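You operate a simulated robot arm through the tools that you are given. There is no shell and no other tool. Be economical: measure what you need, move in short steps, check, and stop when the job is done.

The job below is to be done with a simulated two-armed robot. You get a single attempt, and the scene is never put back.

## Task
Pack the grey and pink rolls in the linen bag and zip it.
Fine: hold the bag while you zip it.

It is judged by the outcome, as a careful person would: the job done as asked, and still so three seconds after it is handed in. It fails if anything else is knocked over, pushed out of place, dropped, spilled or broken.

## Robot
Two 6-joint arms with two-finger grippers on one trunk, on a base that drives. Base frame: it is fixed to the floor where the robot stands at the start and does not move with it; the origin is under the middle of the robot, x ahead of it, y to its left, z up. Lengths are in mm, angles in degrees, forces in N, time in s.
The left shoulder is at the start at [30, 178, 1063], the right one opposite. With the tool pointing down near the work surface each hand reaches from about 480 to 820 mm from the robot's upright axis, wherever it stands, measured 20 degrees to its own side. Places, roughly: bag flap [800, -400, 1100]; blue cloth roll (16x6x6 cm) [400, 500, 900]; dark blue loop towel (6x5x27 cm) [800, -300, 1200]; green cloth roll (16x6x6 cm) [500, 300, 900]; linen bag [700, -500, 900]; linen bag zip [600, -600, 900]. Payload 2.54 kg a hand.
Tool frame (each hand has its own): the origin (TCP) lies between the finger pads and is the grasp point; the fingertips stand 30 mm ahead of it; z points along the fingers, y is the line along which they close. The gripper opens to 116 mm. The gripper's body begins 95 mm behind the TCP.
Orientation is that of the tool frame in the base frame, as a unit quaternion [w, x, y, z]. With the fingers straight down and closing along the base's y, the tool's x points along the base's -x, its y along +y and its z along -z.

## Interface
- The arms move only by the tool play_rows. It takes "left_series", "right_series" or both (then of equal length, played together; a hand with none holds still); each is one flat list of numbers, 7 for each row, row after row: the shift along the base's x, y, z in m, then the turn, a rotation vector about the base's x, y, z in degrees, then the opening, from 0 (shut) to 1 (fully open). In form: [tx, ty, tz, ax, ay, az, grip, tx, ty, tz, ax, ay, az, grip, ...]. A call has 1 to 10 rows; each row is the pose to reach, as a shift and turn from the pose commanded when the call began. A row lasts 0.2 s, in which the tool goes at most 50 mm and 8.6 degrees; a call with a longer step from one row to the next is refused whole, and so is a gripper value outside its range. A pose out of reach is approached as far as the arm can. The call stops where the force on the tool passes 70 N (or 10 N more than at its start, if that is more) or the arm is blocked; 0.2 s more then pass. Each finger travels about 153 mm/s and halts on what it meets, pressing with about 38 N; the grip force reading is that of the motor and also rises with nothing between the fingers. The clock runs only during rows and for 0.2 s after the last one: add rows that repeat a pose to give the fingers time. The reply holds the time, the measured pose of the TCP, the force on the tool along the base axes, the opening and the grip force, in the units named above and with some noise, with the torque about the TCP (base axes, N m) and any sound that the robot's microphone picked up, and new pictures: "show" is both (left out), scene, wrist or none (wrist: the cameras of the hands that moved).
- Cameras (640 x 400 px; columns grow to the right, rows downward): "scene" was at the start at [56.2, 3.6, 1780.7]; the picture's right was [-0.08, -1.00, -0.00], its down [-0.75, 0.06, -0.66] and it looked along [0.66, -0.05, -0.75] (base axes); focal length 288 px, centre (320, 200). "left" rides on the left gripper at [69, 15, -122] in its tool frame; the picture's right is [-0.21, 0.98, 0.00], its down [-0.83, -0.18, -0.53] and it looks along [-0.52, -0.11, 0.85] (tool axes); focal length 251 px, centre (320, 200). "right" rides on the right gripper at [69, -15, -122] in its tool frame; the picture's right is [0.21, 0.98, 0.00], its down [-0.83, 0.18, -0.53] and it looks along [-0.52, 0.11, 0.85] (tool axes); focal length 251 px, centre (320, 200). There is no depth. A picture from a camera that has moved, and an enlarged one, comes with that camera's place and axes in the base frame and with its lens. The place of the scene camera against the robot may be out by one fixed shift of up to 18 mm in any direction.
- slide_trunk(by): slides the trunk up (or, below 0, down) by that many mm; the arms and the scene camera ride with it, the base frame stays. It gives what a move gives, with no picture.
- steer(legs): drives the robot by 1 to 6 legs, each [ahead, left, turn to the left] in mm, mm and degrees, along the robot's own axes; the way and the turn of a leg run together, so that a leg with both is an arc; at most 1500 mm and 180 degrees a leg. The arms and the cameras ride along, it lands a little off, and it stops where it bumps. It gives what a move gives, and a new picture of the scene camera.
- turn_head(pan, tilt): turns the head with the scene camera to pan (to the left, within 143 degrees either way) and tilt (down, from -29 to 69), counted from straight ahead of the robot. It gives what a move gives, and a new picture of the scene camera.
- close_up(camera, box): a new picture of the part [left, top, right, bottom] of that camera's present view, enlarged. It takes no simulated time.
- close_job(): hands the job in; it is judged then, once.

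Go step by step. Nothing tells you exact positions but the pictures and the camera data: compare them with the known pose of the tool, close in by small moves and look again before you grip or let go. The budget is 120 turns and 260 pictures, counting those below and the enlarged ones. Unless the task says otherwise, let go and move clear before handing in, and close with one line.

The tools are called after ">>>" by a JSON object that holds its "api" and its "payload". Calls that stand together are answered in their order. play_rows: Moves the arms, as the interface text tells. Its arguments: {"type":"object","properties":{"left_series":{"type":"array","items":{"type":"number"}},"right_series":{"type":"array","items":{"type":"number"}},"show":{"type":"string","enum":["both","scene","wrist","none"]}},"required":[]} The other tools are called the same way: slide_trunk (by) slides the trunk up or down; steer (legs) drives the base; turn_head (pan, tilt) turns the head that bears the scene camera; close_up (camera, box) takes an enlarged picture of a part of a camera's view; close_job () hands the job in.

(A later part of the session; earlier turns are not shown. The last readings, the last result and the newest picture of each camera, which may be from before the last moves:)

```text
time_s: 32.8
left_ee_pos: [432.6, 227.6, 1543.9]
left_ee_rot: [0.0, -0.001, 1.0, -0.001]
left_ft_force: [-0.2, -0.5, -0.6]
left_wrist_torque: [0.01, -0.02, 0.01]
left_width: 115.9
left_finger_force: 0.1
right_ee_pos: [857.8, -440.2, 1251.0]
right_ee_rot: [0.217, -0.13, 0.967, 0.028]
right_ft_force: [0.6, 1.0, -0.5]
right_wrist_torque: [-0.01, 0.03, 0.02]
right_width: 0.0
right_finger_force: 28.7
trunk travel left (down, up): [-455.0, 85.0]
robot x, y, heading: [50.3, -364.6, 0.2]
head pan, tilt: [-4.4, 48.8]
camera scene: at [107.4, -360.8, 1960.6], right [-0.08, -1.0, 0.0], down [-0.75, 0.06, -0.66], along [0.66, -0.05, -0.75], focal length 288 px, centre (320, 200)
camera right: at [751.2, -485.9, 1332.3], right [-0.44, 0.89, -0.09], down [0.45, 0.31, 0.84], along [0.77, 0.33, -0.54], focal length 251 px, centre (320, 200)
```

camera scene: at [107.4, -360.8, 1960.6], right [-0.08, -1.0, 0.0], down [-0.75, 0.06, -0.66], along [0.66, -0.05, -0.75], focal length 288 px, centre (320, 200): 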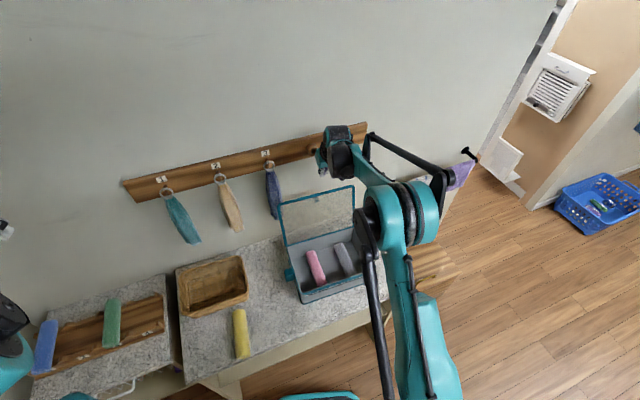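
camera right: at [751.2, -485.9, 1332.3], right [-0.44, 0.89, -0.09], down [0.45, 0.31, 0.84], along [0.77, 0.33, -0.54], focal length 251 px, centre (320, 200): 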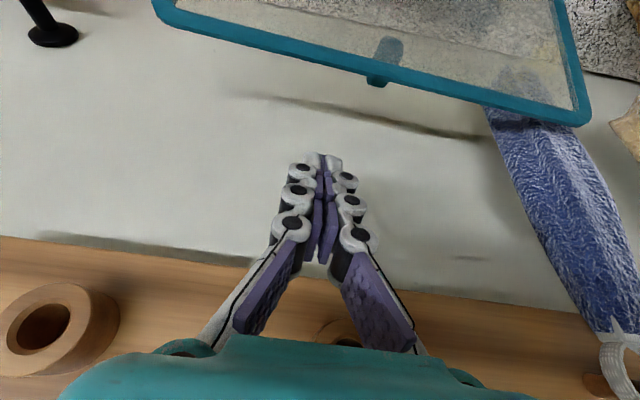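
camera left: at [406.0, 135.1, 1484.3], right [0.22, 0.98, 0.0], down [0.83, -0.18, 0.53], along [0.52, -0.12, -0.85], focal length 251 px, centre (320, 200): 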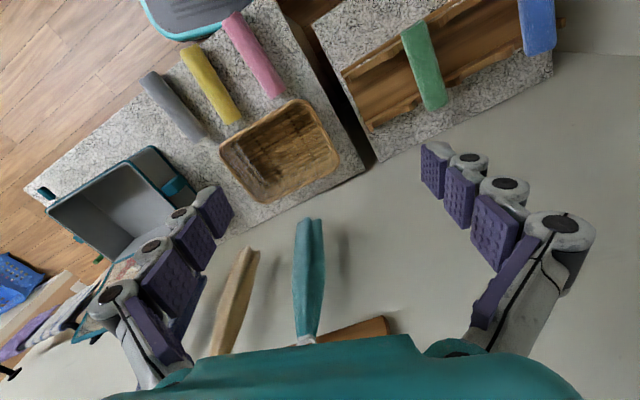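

The finger axis lies about 20 mm behind the edge line (edge ≈(837,-440,1150)), with the wall farther back. I lower straight down behind the flap.

>>> {"api": "play_rows", "payload": {"right_series": [0.002, 0.003, -0.035, 0, 0, 0, 0, 0.002, 0.005, -0.07, 0, 0, 0, 0, 0.002, 0.005, -0.105, 0, 0, 0, 0], "show": "both"}}

```text
time_s: 33.6
left_ee_pos: [432.2, 228.2, 1544.2]
left_ee_rot: [0.001, -0.002, 1.0, 0.001]
left_ft_force: [0.9, 0.4, -0.1]
left_wrist_torque: [-0.02, 0.03, -0.02]
left_width: 115.8
left_finger_force: 0.0
right_ee_pos: [860.4, -438.8, 1146.6]
right_ee_rot: [0.218, -0.129, 0.967, 0.027]
right_ft_force: [0.1, 0.5, -1.6]
right_wrist_torque: [0.0, 0.01, 0.02]
right_width: 0.0
right_finger_force: 28.5
trunk travel left (down, up): [-455.0, 85.0]
robot x, y, heading: [45.8, -364.1, -0.1]
head pan, tilt: [-4.4, 48.8]
camera scene: at [106.0, -360.5, 1960.7], right [-0.08, -1.0, 0.0], down [-0.75, 0.06, -0.66], along [0.66, -0.05, -0.75], focal length 288 px, centre (320, 200)
camera right: at [753.6, -483.2, 1226.9], right [-0.44, 0.89, -0.09], down [0.45, 0.31, 0.84], along [0.77, 0.33, -0.54], focal length 251 px, centre (320, 200)
```

scene: 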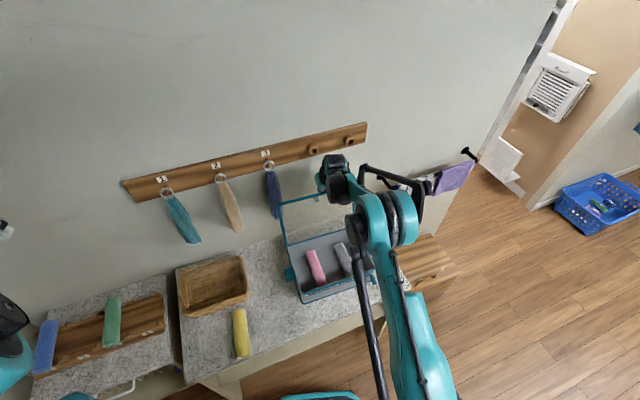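
right: 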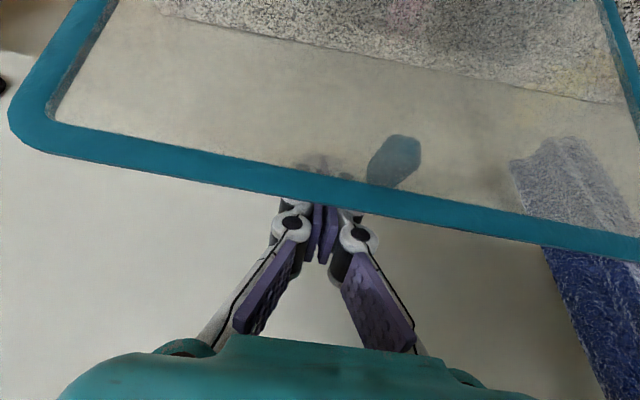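

The fingers sit behind the see-through flap edge. I pull it forward along its arc, first up to about 15° past vertical.

>>> {"api": "play_rows", "payload": {"right_series": [-0.034, -0.009, 0.006, 0, 0, 0, 0, -0.068, -0.0175, 0.012, 0, 0, 0, 0, -0.092, -0.024, 0.012, 0, 0, 0, 0, -0.1145, -0.0295, 0.012, 0, 0, 0, 0], "show": "both"}}

```text
time_s: 34.6
left_ee_pos: [429.4, 227.6, 1544.8]
left_ee_rot: [0.0, 0.0, 1.0, 0.0]
left_ft_force: [-0.5, 0.0, 0.2]
left_wrist_torque: [-0.02, -0.03, 0.01]
left_width: 116.0
left_finger_force: 0.1
right_ee_pos: [743.4, -464.4, 1157.4]
right_ee_rot: [0.218, -0.129, 0.967, 0.028]
right_ft_force: [-0.3, 0.6, -0.7]
right_wrist_torque: [0.01, -0.02, 0.01]
right_width: 0.3
right_finger_force: 28.2
trunk travel left (down, up): [-455.0, 85.0]
robot x, y, heading: [46.0, -362.3, 0.0]
head pan, tilt: [-4.4, 48.8]
camera scene: at [103.7, -360.7, 1960.8], right [-0.08, -1.0, 0.0], down [-0.75, 0.06, -0.66], along [0.66, -0.05, -0.75], focal length 288 px, centre (320, 200)
camera right: at [637.9, -510.6, 1238.7], right [-0.44, 0.89, -0.09], down [0.45, 0.31, 0.84], along [0.78, 0.33, -0.54], focal length 251 px, centre (320, 200)
```

scene: 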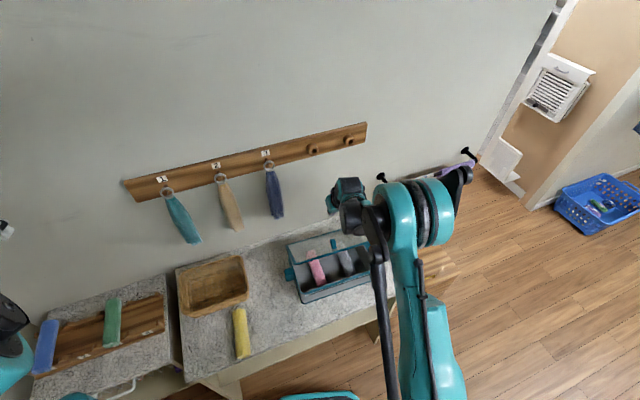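
right: 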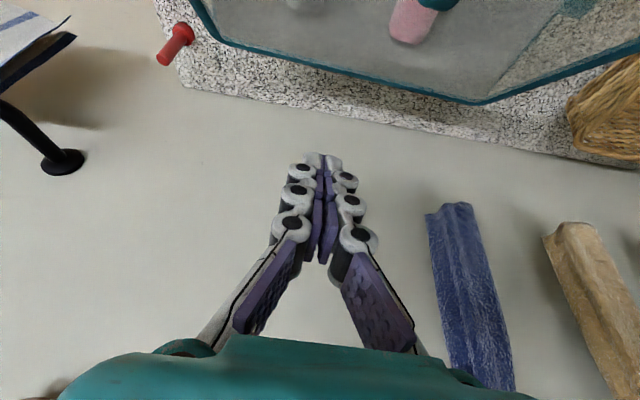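

The flap has tipped forward past the hand. I look closer at where it rests.

>>> {"api": "close_up", "payload": {"camera": "scene", "box": [260, 210, 400, 310]}}

```text
4.00 times, centred on (330, 260) of scene
camera zoom: at [103.7, -360.7, 1960.8], right [-0.08, -1.0, 0.0], down [-0.75, 0.06, -0.66], along [0.66, -0.05, -0.75], focal length 1154 px, centre (280, -40)
```

zoom: 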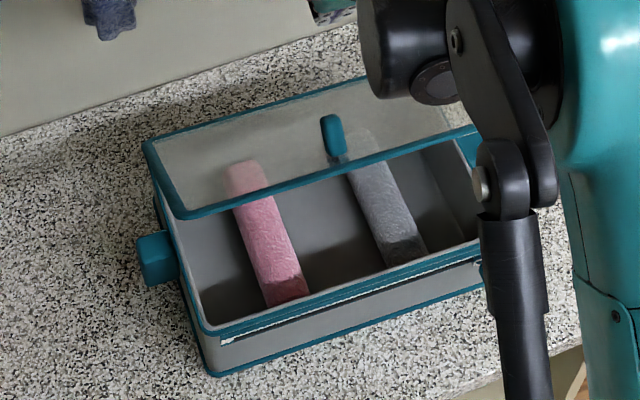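

The flap is partway down. I keep following it along the arc.

>>> {"api": "play_rows", "payload": {"right_series": [-0.045, -0.0115, -0.015, 0, 0, 0, 0, -0.084, -0.022, -0.04, 0, 0, 0, 0, -0.115, -0.03, -0.075, 0, 0, 0, 0], "show": "both"}}

```text
time_s: 35.4
left_ee_pos: [434.1, 227.8, 1543.6]
left_ee_rot: [-0.001, 0.0, 1.0, 0.0]
left_ft_force: [0.6, -0.2, 1.2]
left_wrist_torque: [0.01, 0.02, 0.03]
left_width: 115.9
left_finger_force: 0.1
right_ee_pos: [633.5, -493.9, 1085.6]
right_ee_rot: [0.216, -0.129, 0.967, 0.029]
right_ft_force: [0.2, 0.0, -0.8]
right_wrist_torque: [0.01, 0.01, 0.01]
right_width: 0.0
right_finger_force: 28.8
right hand out of reach, approached as far as the arm can: row 3
trunk travel left (down, up): [-455.0, 85.0]
robot x, y, heading: [49.6, -364.7, 0.2]
head pan, tilt: [-4.4, 48.8]
camera scene: at [107.8, -360.5, 1960.6], right [-0.08, -1.0, 0.0], down [-0.75, 0.06, -0.66], along [0.66, -0.05, -0.75], focal length 288 px, centre (320, 200)
camera right: at [527.6, -539.9, 1166.6], right [-0.44, 0.89, -0.09], down [0.46, 0.31, 0.83], along [0.77, 0.33, -0.54], focal length 251 px, centre (320, 200)
```

scene: 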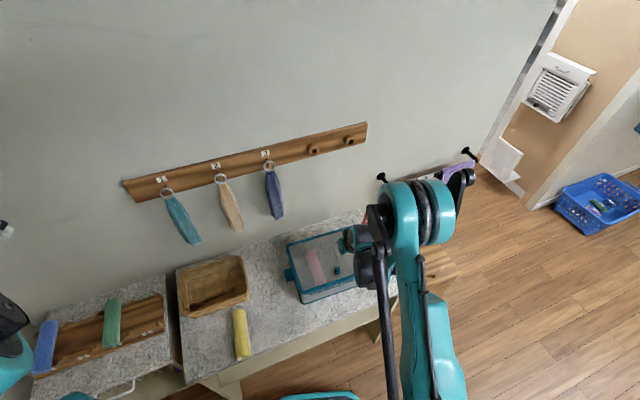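
right: 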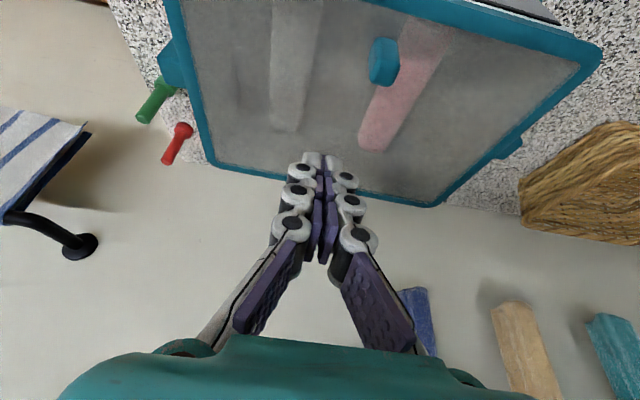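

The flap has fallen shut or nearly so. Next I back the hand off up and right, lower the trunk, and inspect the front rim and the zip pull.

>>> {"api": "play_rows", "payload": {"right_series": [-0.03, -0.01, 0.03, -1.1, 4, 0, 0, -0.055, -0.04, 0.06, -2.2, 8.1, 0, 0, -0.075, -0.08, 0.07, -3.3, 12.1, 0, 0, -0.09, -0.12, 0.08, -4.4, 16.1, 0, 0, -0.1, -0.16, 0.09, -5.5, 20.1, 0, 0, -0.11, -0.2, 0.1, -6.5, 24.2, 0, 0], "show": "wrist"}}

>>> {"api": "close_up", "payload": {"camera": "scene", "box": [260, 200, 420, 320]}}

```text
time_s: 36.8
left_ee_pos: [431.6, 227.0, 1543.8]
left_ee_rot: [0.0, -0.001, 1.0, 0.001]
left_ft_force: [0.5, -0.2, 0.2]
left_wrist_torque: [0.02, 0.03, -0.02]
left_width: 116.0
left_finger_force: 0.1
right_ee_pos: [522.3, -695.4, 1187.6]
right_ee_rot: [0.003, -0.133, 0.991, 0.001]
right_ft_force: [-0.4, -0.2, 1.6]
right_wrist_torque: [0.07, -0.03, -0.03]
right_width: 0.0
right_finger_force: 28.2
trunk travel left (down, up): [-455.0, 85.0]
robot x, y, heading: [46.7, -365.1, -0.1]
head pan, tilt: [-4.4, 48.8]
camera right: at [460.5, -729.0, 1309.0], right [-0.46, 0.89, 0.0], down [0.75, 0.39, 0.54], along [0.48, 0.25, -0.84], focal length 251 px, centre (320, 200)
```

right: 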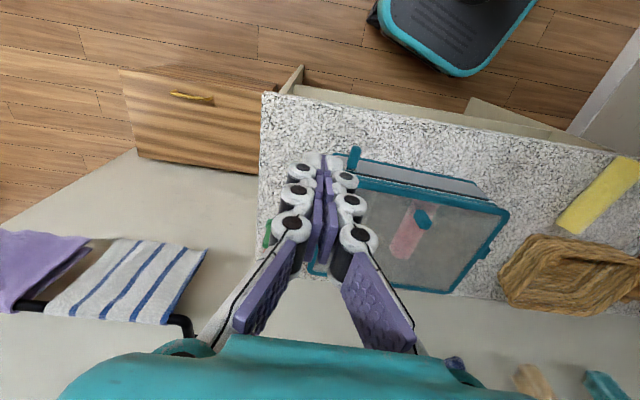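

```text
3.33 times, centred on (340, 260) of scene
camera zoom: at [105.6, -362.5, 1960.7], right [-0.08, -1.0, 0.0], down [-0.75, 0.06, -0.66], along [0.66, -0.05, -0.75], focal length 962 px, centre (253, 0)
```

zoom: 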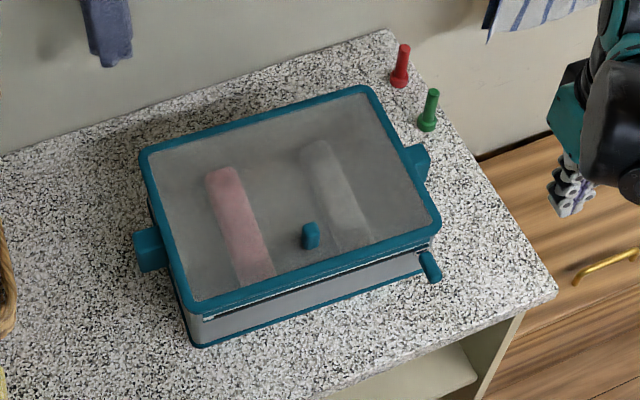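

The flap lies flat and shut. The zip pull sticks out about 40 mm in front of the front-right corner, near (583,-616,918), and a side handle block sits on the bag's left side near (635,-283,900). I lower the trunk and bring the left hand round, turned to close across the handle.

>>> {"api": "slide_trunk", "payload": {"by": -180}}

>>> {"api": "play_rows", "payload": {"left_series": [0.013, -0.036, -0.02, 0, 0, -7.5, 1, 0.026, -0.072, -0.04, 0, 0, -15, 1, 0.039, -0.108, -0.06, 0, 0, -22.5, 1, 0.052, -0.144, -0.08, 0, 0, -30, 1, 0.065, -0.18, -0.1, 0, 0, -37.5, 1, 0.078, -0.216, -0.12, 0, 0, -45, 1, 0.091, -0.252, -0.14, 0, 0, -52.5, 1, 0.104, -0.288, -0.16, 0, 0, -60, 1, 0.117, -0.324, -0.18, 0, 0, -67.5, 1, 0.13, -0.36, -0.2, 0, 0, -75, 1], "show": "both"}}

```text
time_s: 38.8
left_ee_pos: [432.1, 227.2, 1364.2]
left_ee_rot: [0.001, -0.001, 1.0, 0.0]
left_ft_force: [1.1, -0.7, 0.3]
left_wrist_torque: [-0.01, 0.0, -0.01]
left_width: 115.9
left_finger_force: 0.1
right_ee_pos: [523.0, -693.6, 1007.6]
right_ee_rot: [0.002, -0.134, 0.991, 0.0]
right_ft_force: [0.2, 1.0, -0.3]
right_wrist_torque: [-0.02, 0.01, 0.0]
right_width: 0.2
right_finger_force: 28.6
trunk travel left (down, up): [-275.0, 265.0]
robot x, y, heading: [49.6, -364.8, -0.1]
head pan, tilt: [-4.4, 48.8]
```

```text
time_s: 41.0
left_ee_pos: [564.9, -135.5, 1163.5]
left_ee_rot: [0.0, 0.609, 0.794, 0.001]
left_ft_force: [-0.7, -0.3, -1.4]
left_wrist_torque: [0.03, 0.02, 0.01]
left_width: 116.0
left_finger_force: 0.1
right_ee_pos: [523.8, -693.8, 1006.2]
right_ee_rot: [0.003, -0.133, 0.991, 0.0]
right_ft_force: [0.8, 0.0, -0.5]
right_wrist_torque: [0.02, 0.02, 0.02]
right_width: 0.0
right_finger_force: 28.7
trunk travel left (down, up): [-275.0, 265.0]
robot x, y, heading: [48.0, -364.0, -0.0]
head pan, tilt: [-4.4, 48.8]
camera scene: at [106.6, -361.8, 1780.7], right [-0.08, -1.0, 0.0], down [-0.75, 0.06, -0.66], along [0.66, -0.05, -0.75], focal length 288 px, centre (320, 200)
camera left: at [562.4, -64.6, 1284.3], right [1.0, 0.04, 0.0], down [0.04, -0.85, 0.53], along [0.02, -0.53, -0.85], focal length 251 px, centre (320, 200)
```

scene: 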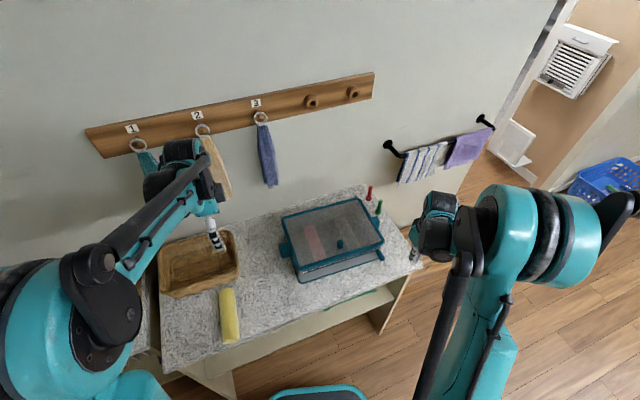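
left: 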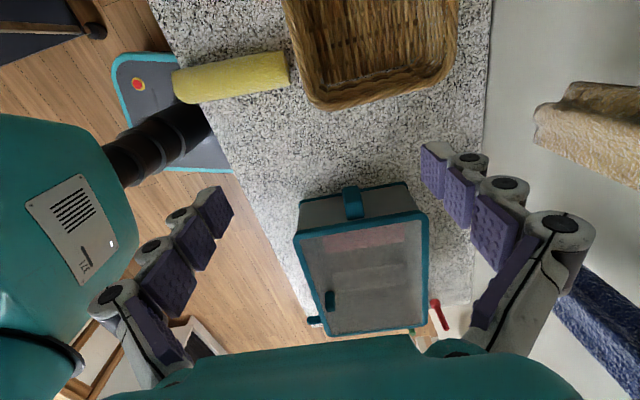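

The left hand is turned correctly, and the handle reads about (630,-284). I move above it.

>>> {"api": "play_rows", "payload": {"left_series": [0.013, -0.03, -0.023, 0, 0, 0, 1, 0.027, -0.06, -0.046, 0, 0, 0, 1, 0.04, -0.09, -0.069, 0, 0, 0, 1, 0.053, -0.12, -0.092, 0, 0, 0, 0.9, 0.066, -0.147, -0.113, 0, 0, 0, 0.8], "show": "wrist"}}

>>> {"api": "close_up", "payload": {"camera": "scene", "box": [260, 180, 400, 300]}}

```text
time_s: 42.2
left_ee_pos: [628.1, -278.5, 1050.9]
left_ee_rot: [0.0, 0.608, 0.794, 0.001]
left_ft_force: [0.9, 0.1, -0.6]
left_wrist_torque: [0.02, -0.01, 0.0]
left_width: 92.6
left_finger_force: 0.1
right_ee_pos: [523.8, -695.6, 1006.9]
right_ee_rot: [0.003, -0.132, 0.991, 0.0]
right_ft_force: [0.7, 0.6, 0.5]
right_wrist_torque: [0.01, 0.05, 0.0]
right_width: 0.1
right_finger_force: 29.0
trunk travel left (down, up): [-275.0, 265.0]
robot x, y, heading: [47.9, -367.3, 0.3]
head pan, tilt: [-4.4, 48.8]
camera left: at [625.5, -209.0, 1171.8], right [1.0, 0.05, 0.0], down [0.04, -0.84, 0.53], along [0.02, -0.53, -0.85], focal length 251 px, centre (320, 200)
```

left: 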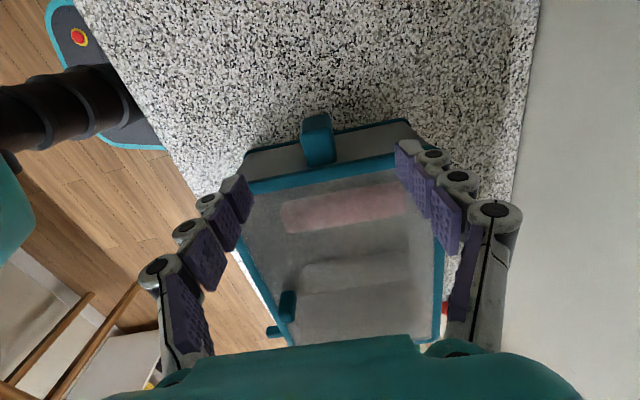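

```text
3.33 times, centred on (330, 240) of scene
camera zoom: at [106.8, -361.6, 1780.7], right [-0.08, -1.0, 0.0], down [-0.75, 0.06, -0.66], along [0.66, -0.05, -0.75], focal length 962 px, centre (287, 67)
```

zoom: 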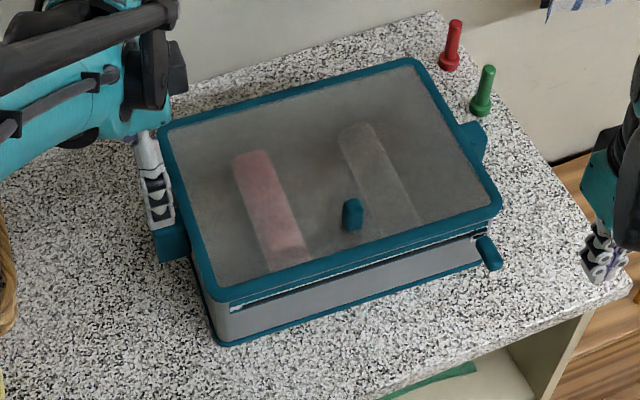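

The handle is about 32 mm wide, spans z≈870–935, and is centred between the fingers; the bag lid edge stays ~15 mm clear. I descend and look.

>>> {"api": "play_rows", "payload": {"left_series": [0.001, -0.005, -0.035, 0, 0, 0, 0.8, 0.001, -0.005, -0.07, 0, 0, 0, 0.8, 0.001, -0.005, -0.105, 0, 0, 0, 0.8, 0.001, -0.005, -0.139, 0, 0, 0, 0.8], "show": "wrist"}}

```text
time_s: 43.2
left_ee_pos: [628.7, -282.2, 911.0]
left_ee_rot: [0.0, 0.608, 0.794, 0.0]
left_ft_force: [-0.8, -0.5, -0.2]
left_wrist_torque: [0.01, -0.02, 0.0]
left_width: 92.6
left_finger_force: 0.1
right_ee_pos: [523.5, -694.9, 1006.8]
right_ee_rot: [0.003, -0.132, 0.991, 0.001]
right_ft_force: [0.3, -0.3, -0.9]
right_wrist_torque: [-0.01, 0.06, 0.01]
right_width: 0.0
right_finger_force: 28.9
trunk travel left (down, up): [-275.0, 265.0]
robot x, y, heading: [48.2, -362.1, 0.3]
head pan, tilt: [-4.4, 48.8]
camera left: at [627.0, -212.5, 1031.5], right [1.0, 0.05, 0.0], down [0.04, -0.84, 0.53], along [0.02, -0.53, -0.85], focal length 251 px, centre (320, 200)
```

left: 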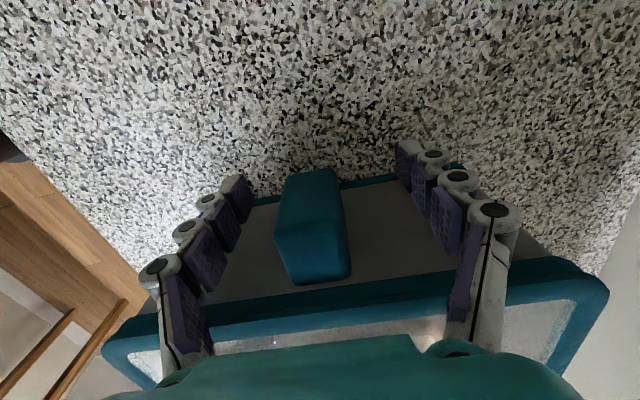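

The handle is between the fingers; a 4 mm recentre, then close.

>>> {"api": "play_rows", "payload": {"left_series": [-0.004, -0.001, 0, 0, 0, 0, 0.8, -0.004, -0.001, 0, 0, 0, 0, 0.5, -0.004, -0.001, 0, 0, 0, 0, 0.2, -0.004, -0.001, 0, 0, 0, 0, 0.15, -0.004, -0.001, 0, 0, 0, 0, 0.15], "show": "wrist"}}

```text
time_s: 44.4
left_ee_pos: [624.5, -283.9, 911.4]
left_ee_rot: [0.001, 0.608, 0.794, 0.0]
left_ft_force: [2.6, 1.6, 3.6]
left_wrist_torque: [-0.01, -0.05, 0.18]
left_width: 28.5
left_finger_force: 38.1
right_ee_pos: [523.9, -693.6, 1007.9]
right_ee_rot: [0.002, -0.132, 0.991, 0.0]
right_ft_force: [-0.1, -0.1, 0.5]
right_wrist_torque: [-0.02, -0.01, -0.04]
right_width: 0.1
right_finger_force: 29.0
trunk travel left (down, up): [-275.0, 265.0]
robot x, y, heading: [50.3, -364.0, 0.1]
head pan, tilt: [-4.4, 48.8]
camera left: at [622.0, -213.5, 1032.6], right [1.0, 0.05, 0.0], down [0.04, -0.84, 0.53], along [0.03, -0.53, -0.85], focal length 251 px, centre (320, 200)
```

left: 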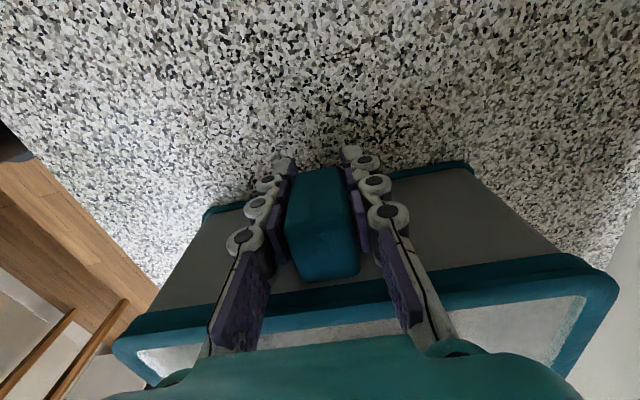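

The left hand holds the bag by its handle (28.5 mm, 38 N). Now the right hand goes above the zip pull.

>>> {"api": "play_rows", "payload": {"right_series": [0.018, 0.025, 0.01, 0, 0, 0, 0.5, 0.036, 0.05, 0.02, 0, 0, 0, 0.5, 0.052, 0.076, 0.02, 0, 0, 0, 0.5], "show": "both"}}

>>> {"api": "close_up", "payload": {"camera": "scene", "box": [300, 200, 420, 280]}}

>>> {"api": "close_up", "payload": {"camera": "right", "box": [220, 40, 480, 200]}}

```text
time_s: 45.2
left_ee_pos: [622.7, -282.3, 911.6]
left_ee_rot: [0.0, 0.61, 0.793, 0.0]
left_ft_force: [-0.8, 2.0, 0.2]
left_wrist_torque: [-0.32, 0.26, -0.05]
left_width: 28.6
left_finger_force: 38.0
right_ee_pos: [575.4, -616.1, 1028.1]
right_ee_rot: [0.002, -0.131, 0.991, 0.001]
right_ft_force: [0.0, 0.6, -0.7]
right_wrist_torque: [-0.02, 0.03, -0.04]
right_width: 57.8
right_finger_force: 0.1
trunk travel left (down, up): [-275.0, 265.0]
robot x, y, heading: [52.8, -362.8, 0.0]
head pan, tilt: [-4.4, 48.8]
camera scene: at [105.2, -360.3, 1780.7], right [-0.08, -1.0, 0.0], down [-0.75, 0.06, -0.66], along [0.66, -0.05, -0.75], focal length 288 px, centre (320, 200)
camera right: at [512.4, -650.9, 1149.6], right [-0.46, 0.89, 0.0], down [0.75, 0.39, 0.54], along [0.48, 0.25, -0.84], focal length 251 px, centre (320, 200)
```

scene: 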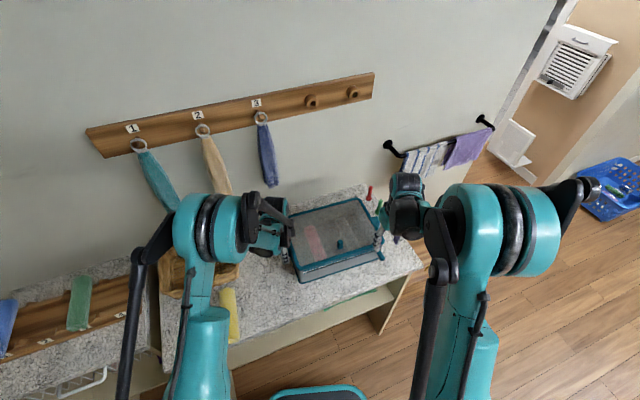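
right: 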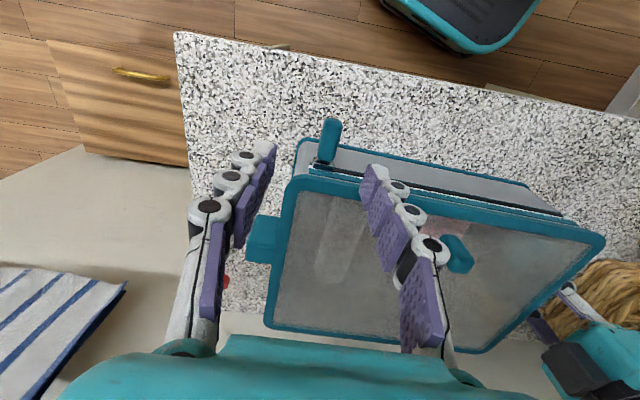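

```text
5.00 times, centred on (360, 240) of scene
camera zoom: at [105.2, -360.3, 1780.7], right [-0.08, -1.0, 0.0], down [-0.75, 0.06, -0.66], along [0.66, -0.05, -0.75], focal length 1442 px, centre (120, 0)
```

zoom: 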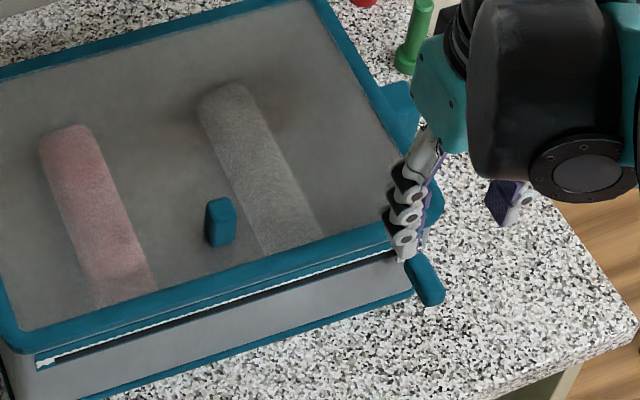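

```text
2.46 times, centred on (350, 120) of right
camera zoom: at [512.4, -650.9, 1149.6], right [-0.46, 0.89, 0.0], down [0.75, 0.39, 0.54], along [0.48, 0.25, -0.84], focal length 619 px, centre (246, 397)
```

zoom: 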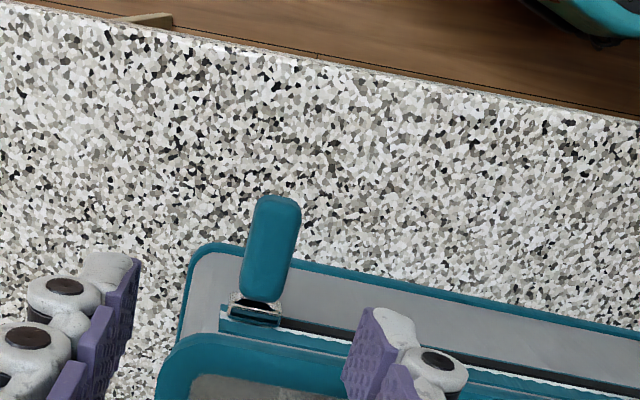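

The pull's centre is about (578,-607,922), 9 mm to the hand's left. I correct and descend to straddle it.

>>> {"api": "play_rows", "payload": {"right_series": [-0.003, 0.009, -0.035, 0, 0, 0, 0.5, -0.003, 0.009, -0.07, 0, 0, 0, 0.5, -0.003, 0.009, -0.106, 0, 0, 0, 0.5], "show": "wrist"}}

>>> {"api": "close_up", "payload": {"camera": "scene", "box": [300, 200, 420, 280]}}

```text
time_s: 46.0
left_ee_pos: [623.8, -284.2, 910.9]
left_ee_rot: [0.0, 0.608, 0.794, -0.001]
left_ft_force: [-0.5, -0.8, 0.8]
left_wrist_torque: [0.16, 0.38, -0.09]
left_width: 28.8
left_finger_force: 38.2
right_ee_pos: [572.5, -607.2, 923.9]
right_ee_rot: [0.002, -0.131, 0.991, 0.0]
right_ft_force: [1.5, 0.0, -0.9]
right_wrist_torque: [0.02, -0.03, 0.0]
right_width: 58.1
right_finger_force: 0.0
trunk travel left (down, up): [-275.0, 265.0]
robot x, y, heading: [49.0, -367.6, 0.3]
head pan, tilt: [-4.4, 48.8]
camera right: at [510.0, -641.9, 1044.8], right [-0.46, 0.89, 0.0], down [0.75, 0.39, 0.54], along [0.48, 0.25, -0.84], focal length 251 px, centre (320, 200)
```

right: 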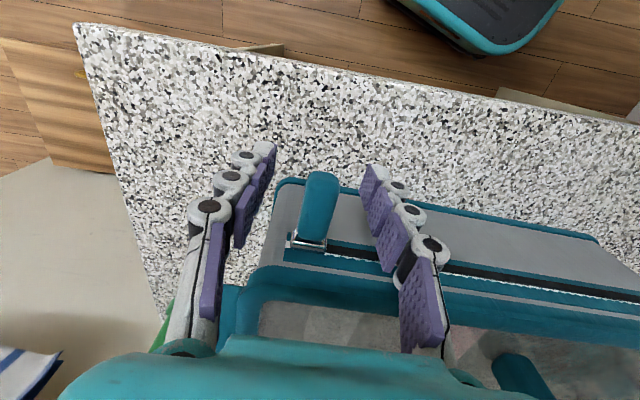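

```text
5.00 times, centred on (360, 240) of scene
camera zoom: at [105.3, -360.7, 1780.7], right [-0.08, -1.0, 0.0], down [-0.75, 0.06, -0.66], along [0.66, -0.05, -0.75], focal length 1442 px, centre (120, 0)
```

zoom: 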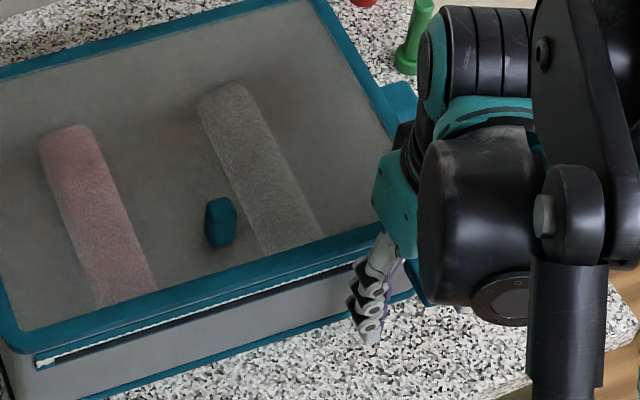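

The pull sits between the fingers at their height. I close on it.

>>> {"api": "play_rows", "payload": {"right_series": [0.004, 0.001, -0.002, 0, 0, 0, 0.4, 0.004, 0.001, -0.002, 0, 0, 0, 0.2, 0.004, 0.001, -0.002, 0, 0, 0, 0.08, 0.004, 0.001, -0.002, 0, 0, 0, 0.08], "show": "wrist"}}

```text
time_s: 47.0
left_ee_pos: [623.7, -283.9, 910.7]
left_ee_rot: [-0.001, 0.608, 0.794, 0.0]
left_ft_force: [-2.2, 1.6, 2.7]
left_wrist_torque: [-0.28, -0.06, 0.1]
left_width: 28.4
left_finger_force: 38.0
right_ee_pos: [575.9, -607.5, 920.6]
right_ee_rot: [0.003, -0.133, 0.991, 0.001]
right_ft_force: [0.9, 0.4, 0.6]
right_wrist_torque: [-0.04, 0.13, 0.01]
right_width: 12.8
right_finger_force: 38.3
trunk travel left (down, up): [-275.0, 265.0]
robot x, y, heading: [50.1, -361.6, -0.3]
head pan, tilt: [-4.4, 48.8]
camera right: at [514.2, -640.8, 1042.1], right [-0.46, 0.89, 0.0], down [0.75, 0.39, 0.54], along [0.48, 0.25, -0.84], focal length 251 px, centre (320, 200)
```

right: 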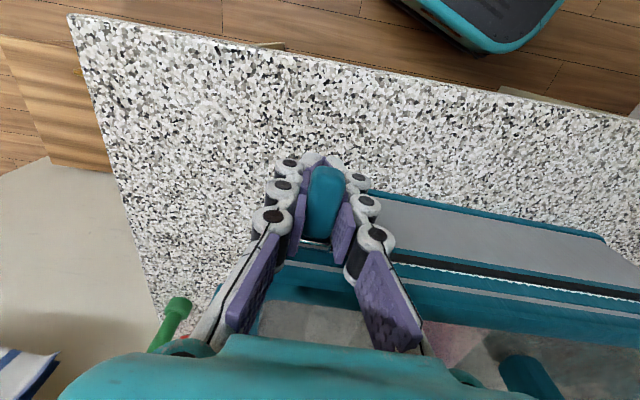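

The pull is gripped (12.8 mm). I start drawing it left along the front, gently at first to check the forces.

>>> {"api": "play_rows", "payload": {"right_series": [-0.0048, 0.0194, 0, 0, 0, 0, 0.08, -0.0096, 0.0388, 0, 0, 0, 0, 0.08, -0.0143, 0.0583, 0, 0, 0, 0, 0.08], "show": "both"}}

```text
time_s: 47.8
left_ee_pos: [624.5, -283.9, 911.3]
left_ee_rot: [0.0, 0.608, 0.794, 0.001]
left_ft_force: [5.2, 3.1, -0.9]
left_wrist_torque: [0.29, -0.02, 0.58]
left_width: 28.2
left_finger_force: 37.3
right_ee_pos: [560.4, -547.9, 920.5]
right_ee_rot: [0.002, -0.132, 0.991, 0.001]
right_ft_force: [-8.0, -2.4, 9.6]
right_wrist_torque: [0.07, -0.14, 0.17]
right_width: 13.0
right_finger_force: 37.7
trunk travel left (down, up): [-275.0, 265.0]
robot x, y, heading: [52.4, -367.7, -0.1]
head pan, tilt: [-4.4, 48.8]
camera scene: at [104.8, -360.0, 1780.8], right [-0.08, -1.0, 0.0], down [-0.75, 0.06, -0.66], along [0.66, -0.05, -0.75], focal length 288 px, centre (320, 200)
camera right: at [498.9, -581.2, 1042.0], right [-0.46, 0.89, 0.0], down [0.75, 0.39, 0.54], along [0.48, 0.25, -0.84], focal length 251 px, centre (320, 200)
```

scene: 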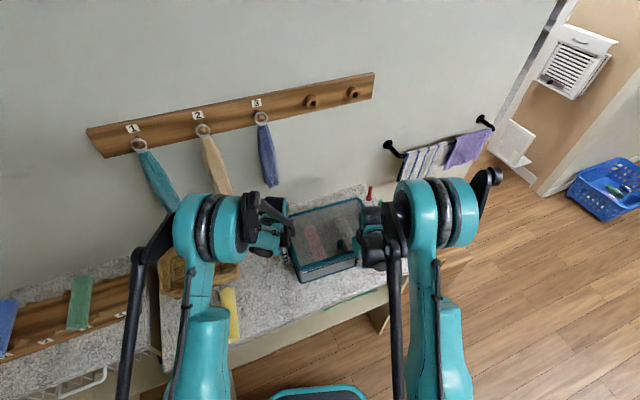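
right: 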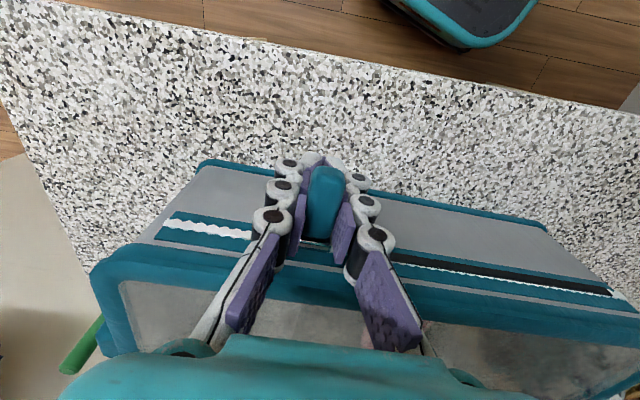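

The zip moves and the teeth close behind it, with small forces. Continuing.

>>> {"api": "play_rows", "payload": {"right_series": [-0.0065, 0.0213, 0.001, 0, 0, 0, 0.08, -0.012, 0.0426, 0.001, 0, 0, 0, 0.08, -0.0175, 0.0639, 0.001, 0, 0, 0, 0.08, -0.023, 0.085, 0.001, 0, 0, 0, 0.08], "show": "wrist"}}

```text
time_s: 48.8
left_ee_pos: [624.5, -283.2, 911.0]
left_ee_rot: [0.0, 0.608, 0.794, 0.0]
left_ft_force: [5.5, 3.4, 8.6]
left_wrist_torque: [0.26, -0.27, 0.1]
left_width: 28.4
left_finger_force: 38.4
right_ee_pos: [538.6, -463.9, 920.2]
right_ee_rot: [0.003, -0.132, 0.991, 0.0]
right_ft_force: [-2.0, -1.1, 0.4]
right_wrist_torque: [0.1, -0.42, 0.35]
right_width: 12.9
right_finger_force: 37.8
trunk travel left (down, up): [-275.0, 265.0]
robot x, y, heading: [48.9, -363.5, -0.0]
head pan, tilt: [-4.4, 48.8]
camera right: at [476.2, -497.2, 1042.6], right [-0.46, 0.89, 0.0], down [0.75, 0.39, 0.54], along [0.48, 0.25, -0.84], focal length 251 px, centre (320, 200)
```

right: 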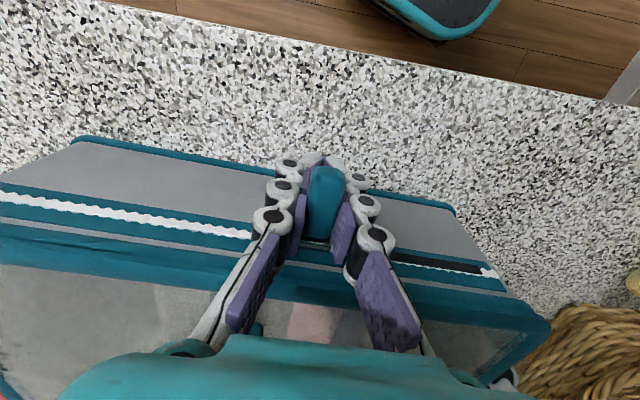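

About 105 mm remain. I go on for 84 mm, then look.

>>> {"api": "play_rows", "payload": {"right_series": [-0.0054, 0.021, 0, 0, 0, 0, 0.08, -0.011, 0.042, 0, 0, 0, 0, 0.08, -0.0165, 0.063, 0, 0, 0, 0, 0.08, -0.0215, 0.084, 0, 0, 0, 0, 0.08], "show": "both"}}

```text
time_s: 49.8
left_ee_pos: [624.0, -283.5, 911.2]
left_ee_rot: [0.0, 0.609, 0.794, 0.0]
left_ft_force: [9.4, 3.8, -0.5]
left_wrist_torque: [0.28, -0.23, 0.29]
left_width: 28.6
left_finger_force: 38.1
right_ee_pos: [516.4, -380.7, 921.4]
right_ee_rot: [0.003, -0.132, 0.991, 0.0]
right_ft_force: [-5.9, -2.5, 20.4]
right_wrist_torque: [0.06, -0.36, 0.13]
right_width: 13.1
right_finger_force: 37.8
trunk travel left (down, up): [-275.0, 265.0]
robot x, y, heading: [47.4, -365.0, -0.1]
head pan, tilt: [-4.4, 48.8]
camera scene: at [104.9, -360.2, 1780.9], right [-0.08, -1.0, 0.0], down [-0.75, 0.06, -0.66], along [0.66, -0.05, -0.75], focal length 288 px, centre (320, 200)
camera right: at [453.0, -413.5, 1041.8], right [-0.46, 0.89, 0.0], down [0.75, 0.39, 0.54], along [0.48, 0.25, -0.84], focal length 251 px, centre (320, 200)
```

scene: 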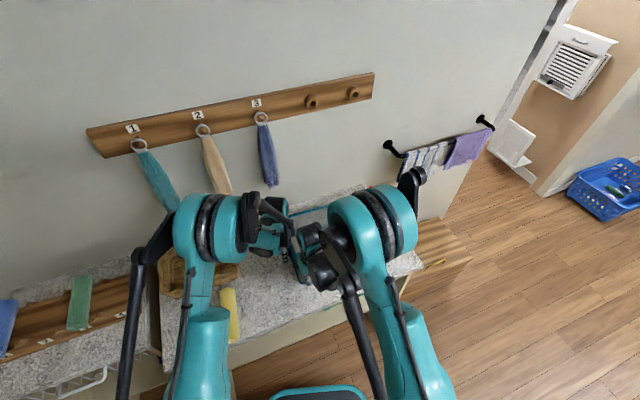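
right: 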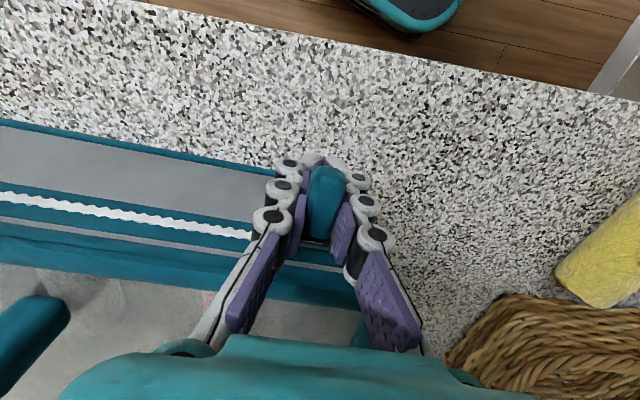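

Near the end stop now, and the two hands are close. Small steps for the last bit.

>>> {"api": "play_rows", "payload": {"right_series": [-0.002, 0.008, 0.001, 0, 0, 0, 0.08, -0.004, 0.016, 0.001, 0, 0, 0, 0.08, -0.0055, 0.022, 0.001, 0, 0, 0, 0.08], "show": "both"}}

>>> {"api": "close_up", "payload": {"camera": "scene", "box": [230, 190, 390, 300]}}

```text
time_s: 50.6
left_ee_pos: [622.5, -281.3, 910.6]
left_ee_rot: [-0.001, 0.608, 0.794, 0.002]
left_ft_force: [9.4, 24.2, 9.3]
left_wrist_torque: [0.07, -0.07, -0.94]
left_width: 28.7
left_finger_force: 37.7
right_ee_pos: [511.0, -359.5, 922.4]
right_ee_rot: [0.003, -0.129, 0.992, -0.002]
right_ft_force: [-8.3, -21.3, -1.8]
right_wrist_torque: [0.28, 0.37, -0.57]
right_width: 12.9
right_finger_force: 37.5
trunk travel left (down, up): [-275.0, 265.0]
robot x, y, heading: [48.8, -366.8, 0.1]
head pan, tilt: [-4.4, 48.8]
camera scene: at [105.3, -360.3, 1780.7], right [-0.08, -1.0, 0.0], down [-0.75, 0.06, -0.66], along [0.66, -0.05, -0.75], focal length 288 px, centre (320, 200)
camera right: at [447.6, -392.7, 1042.8], right [-0.46, 0.89, 0.0], down [0.75, 0.39, 0.54], along [0.48, 0.24, -0.84], focal length 251 px, centre (320, 200)
```

scene: 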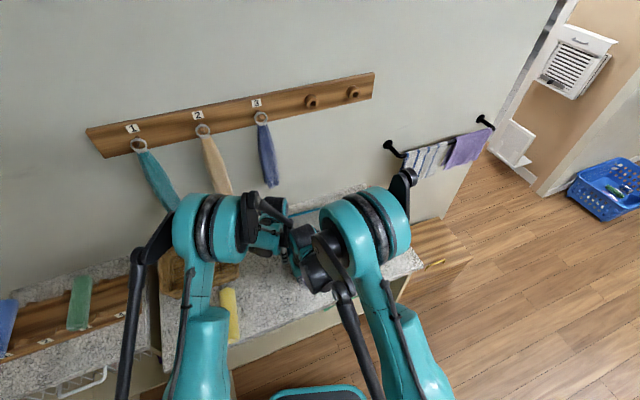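
right: 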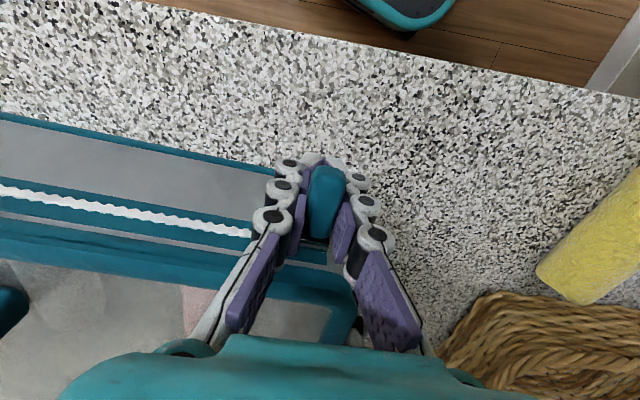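

```text
3.64 times, centred on (310, 245) of scene
camera zoom: at [105.3, -360.3, 1780.7], right [-0.08, -1.0, 0.0], down [-0.75, 0.06, -0.66], along [0.66, -0.05, -0.75], focal length 1049 px, centre (356, 36)
```

zoom: 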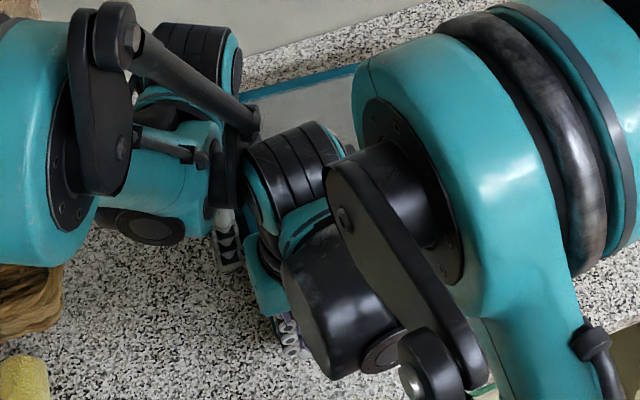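

Force rises to about 21 N along the pull, which fits the end stop. One more small tug to be sure.

>>> {"api": "play_rows", "payload": {"right_series": [-0.001, 0.004, 0, 0, 0, 0, 0.08, -0.0015, 0.006, 0, 0, 0, 0, 0.08, -0.0015, 0.006, 0, 0, 0, 0, 0.08], "show": "none"}}

>>> {"api": "close_up", "payload": {"camera": "right", "box": [220, 130, 420, 290]}}

```text
time_s: 51.4
left_ee_pos: [623.7, -281.1, 911.7]
left_ee_rot: [-0.001, 0.608, 0.794, 0.002]
left_ft_force: [14.1, 33.9, 10.9]
left_wrist_torque: [0.19, -0.3, -0.83]
left_width: 29.6
left_finger_force: 37.5
right_ee_pos: [509.7, -351.6, 922.4]
right_ee_rot: [0.002, -0.132, 0.991, 0.0]
right_ft_force: [-12.5, -27.4, -0.6]
right_wrist_torque: [0.49, -0.24, -0.75]
right_width: 14.1
right_finger_force: 38.2
trunk travel left (down, up): [-275.0, 265.0]
robot x, y, heading: [51.2, -365.8, -0.0]
head pan, tilt: [-4.4, 48.8]
```

```text
2.50 times, centred on (320, 210) of right
camera zoom: at [446.3, -385.6, 1043.8], right [-0.46, 0.89, 0.0], down [0.75, 0.39, 0.54], along [0.48, 0.25, -0.84], focal length 629 px, centre (320, 175)
```

zoom: 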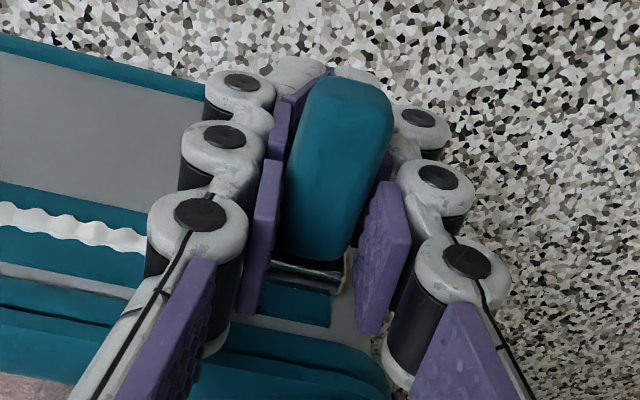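

The slider is at the end of its track. I ease off, open the right hand and rise clear, with the left still holding.

>>> {"api": "play_rows", "payload": {"right_series": [0.001, -0.005, 0, 0, 0, 0, 0.08, 0.001, -0.005, 0, 0, 0, 0, 0.3, 0.001, -0.005, 0, 0, 0, 0, 0.4, 0.001, -0.005, 0.035, 0, 0, 0, 0.4, 0.001, -0.015, 0.075, 0, 0, 0, 0.4, 0.0, -0.05, 0.105, 0, 0, 0, 0.4, -0.01, -0.095, 0.12, 0, 0, 0, 0.4, -0.02, -0.14, 0.13, 0, 0, 0, 0.4], "show": "both"}}

>>> {"api": "close_up", "payload": {"camera": "right", "box": [320, 40, 640, 240]}}

```text
time_s: 53.2
left_ee_pos: [622.7, -284.3, 912.6]
left_ee_rot: [-0.001, 0.608, 0.794, 0.001]
left_ft_force: [-0.2, -1.1, -0.1]
left_wrist_torque: [0.38, 0.32, -0.19]
left_width: 28.3
left_finger_force: 37.9
right_ee_pos: [491.4, -494.1, 1049.0]
right_ee_rot: [0.002, -0.132, 0.991, 0.0]
right_ft_force: [0.6, -0.6, 0.5]
right_wrist_torque: [0.05, -0.02, -0.02]
right_width: 46.4
right_finger_force: 0.0
trunk travel left (down, up): [-275.0, 265.0]
robot x, y, heading: [49.6, -365.2, -0.0]
head pan, tilt: [-4.4, 48.8]
camera scene: at [105.0, -361.8, 1780.7], right [-0.08, -1.0, 0.0], down [-0.75, 0.06, -0.66], along [0.66, -0.05, -0.75], focal length 288 px, centre (320, 200)
camera right: at [427.7, -527.9, 1171.1], right [-0.46, 0.89, 0.0], down [0.75, 0.39, 0.54], along [0.48, 0.25, -0.84], focal length 251 px, centre (320, 200)
```

scene: 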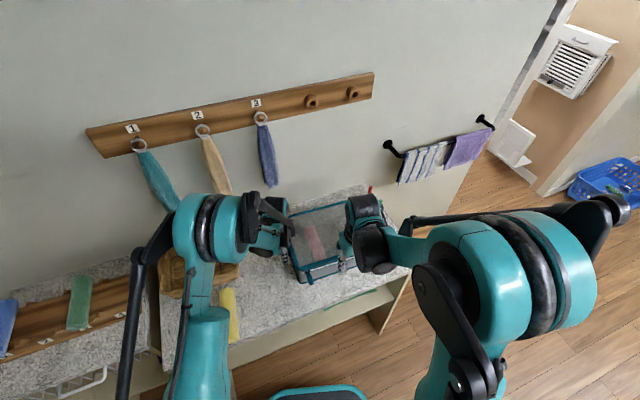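
right: 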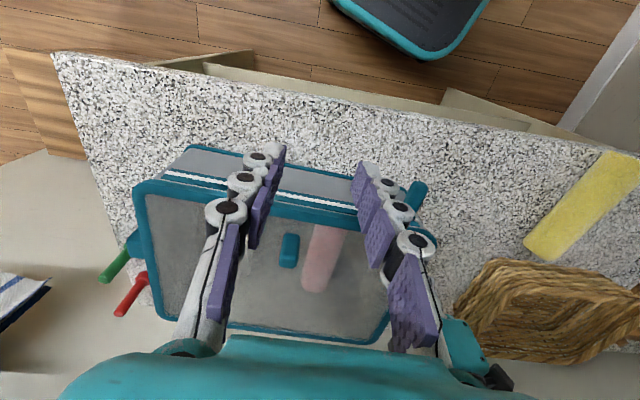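

```text
2.00 times, centred on (480, 140) of right
camera zoom: at [427.7, -527.9, 1171.1], right [-0.46, 0.89, 0.0], down [0.75, 0.39, 0.54], along [0.48, 0.25, -0.84], focal length 503 px, centre (0, 320)
```

zoom: 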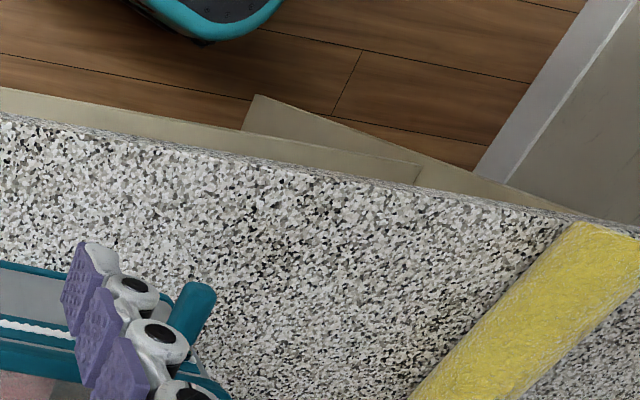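

I move the right hand farther right for an unobstructed view of the slider's end.

>>> {"api": "play_rows", "payload": {"right_series": [-0.01, -0.045, 0.01, 0, 0, 0, 0.4, -0.02, -0.09, 0.02, 0, 0, 0, 0.4, -0.03, -0.135, 0.03, 0, 0, 0, 0.4, -0.04, -0.18, 0.04, 0, 0, 0, 0.4], "show": "none"}}

>>> {"api": "close_up", "payload": {"camera": "scene", "box": [270, 190, 400, 290]}}

>>> {"api": "close_up", "payload": {"camera": "right", "box": [320, 100, 560, 260]}}

```text
time_s: 54.2
left_ee_pos: [624.3, -283.8, 911.7]
left_ee_rot: [-0.001, 0.608, 0.794, 0.0]
left_ft_force: [-0.4, -0.4, 0.0]
left_wrist_torque: [0.37, -0.14, -0.11]
left_width: 28.7
left_finger_force: 38.4
right_ee_pos: [448.8, -674.5, 1089.6]
right_ee_rot: [0.002, -0.132, 0.991, 0.0]
right_ft_force: [0.1, 0.8, -0.4]
right_wrist_torque: [0.03, -0.02, -0.01]
right_width: 46.2
right_finger_force: 0.1
trunk travel left (down, up): [-275.0, 265.0]
robot x, y, heading: [50.5, -365.8, -0.0]
head pan, tilt: [-4.4, 48.8]
```

```text
4.00 times, centred on (335, 240) of scene
camera zoom: at [105.3, -361.5, 1780.7], right [-0.08, -1.0, 0.0], down [-0.75, 0.06, -0.66], along [0.66, -0.05, -0.75], focal length 1154 px, centre (260, 40)
```

zoom: 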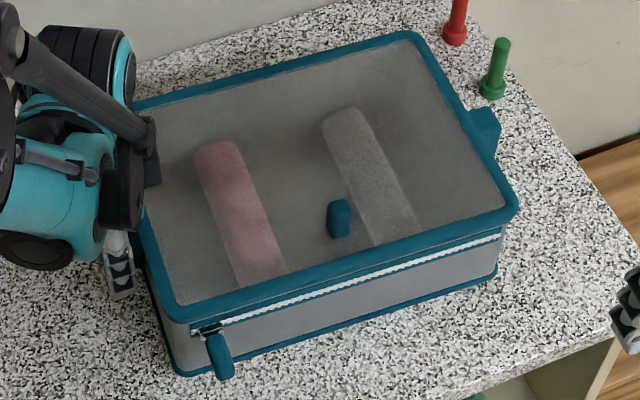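

```text
2.50 times, centred on (440, 180) of right
camera zoom: at [386.2, -708.4, 1211.9], right [-0.46, 0.89, 0.0], down [0.75, 0.39, 0.54], along [0.48, 0.25, -0.84], focal length 629 px, centre (20, 250)
```

zoom: 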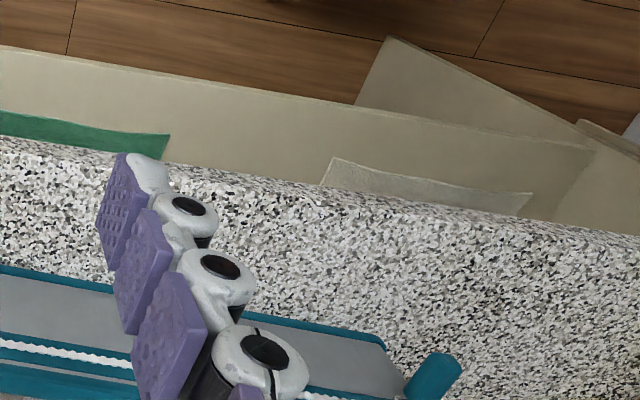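

>>> {"api": "close_up", "payload": {"camera": "scene", "box": [300, 255, 340, 285]}}

```text
13.33 times, centred on (320, 270) of scene
camera zoom: at [105.3, -361.5, 1780.7], right [-0.08, -1.0, 0.0], down [-0.75, 0.06, -0.66], along [0.66, -0.05, -0.75], focal length 3846 px, centre (320, -733)
```

zoom: 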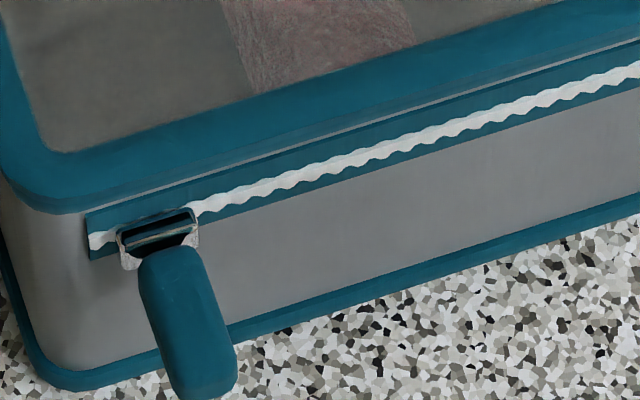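

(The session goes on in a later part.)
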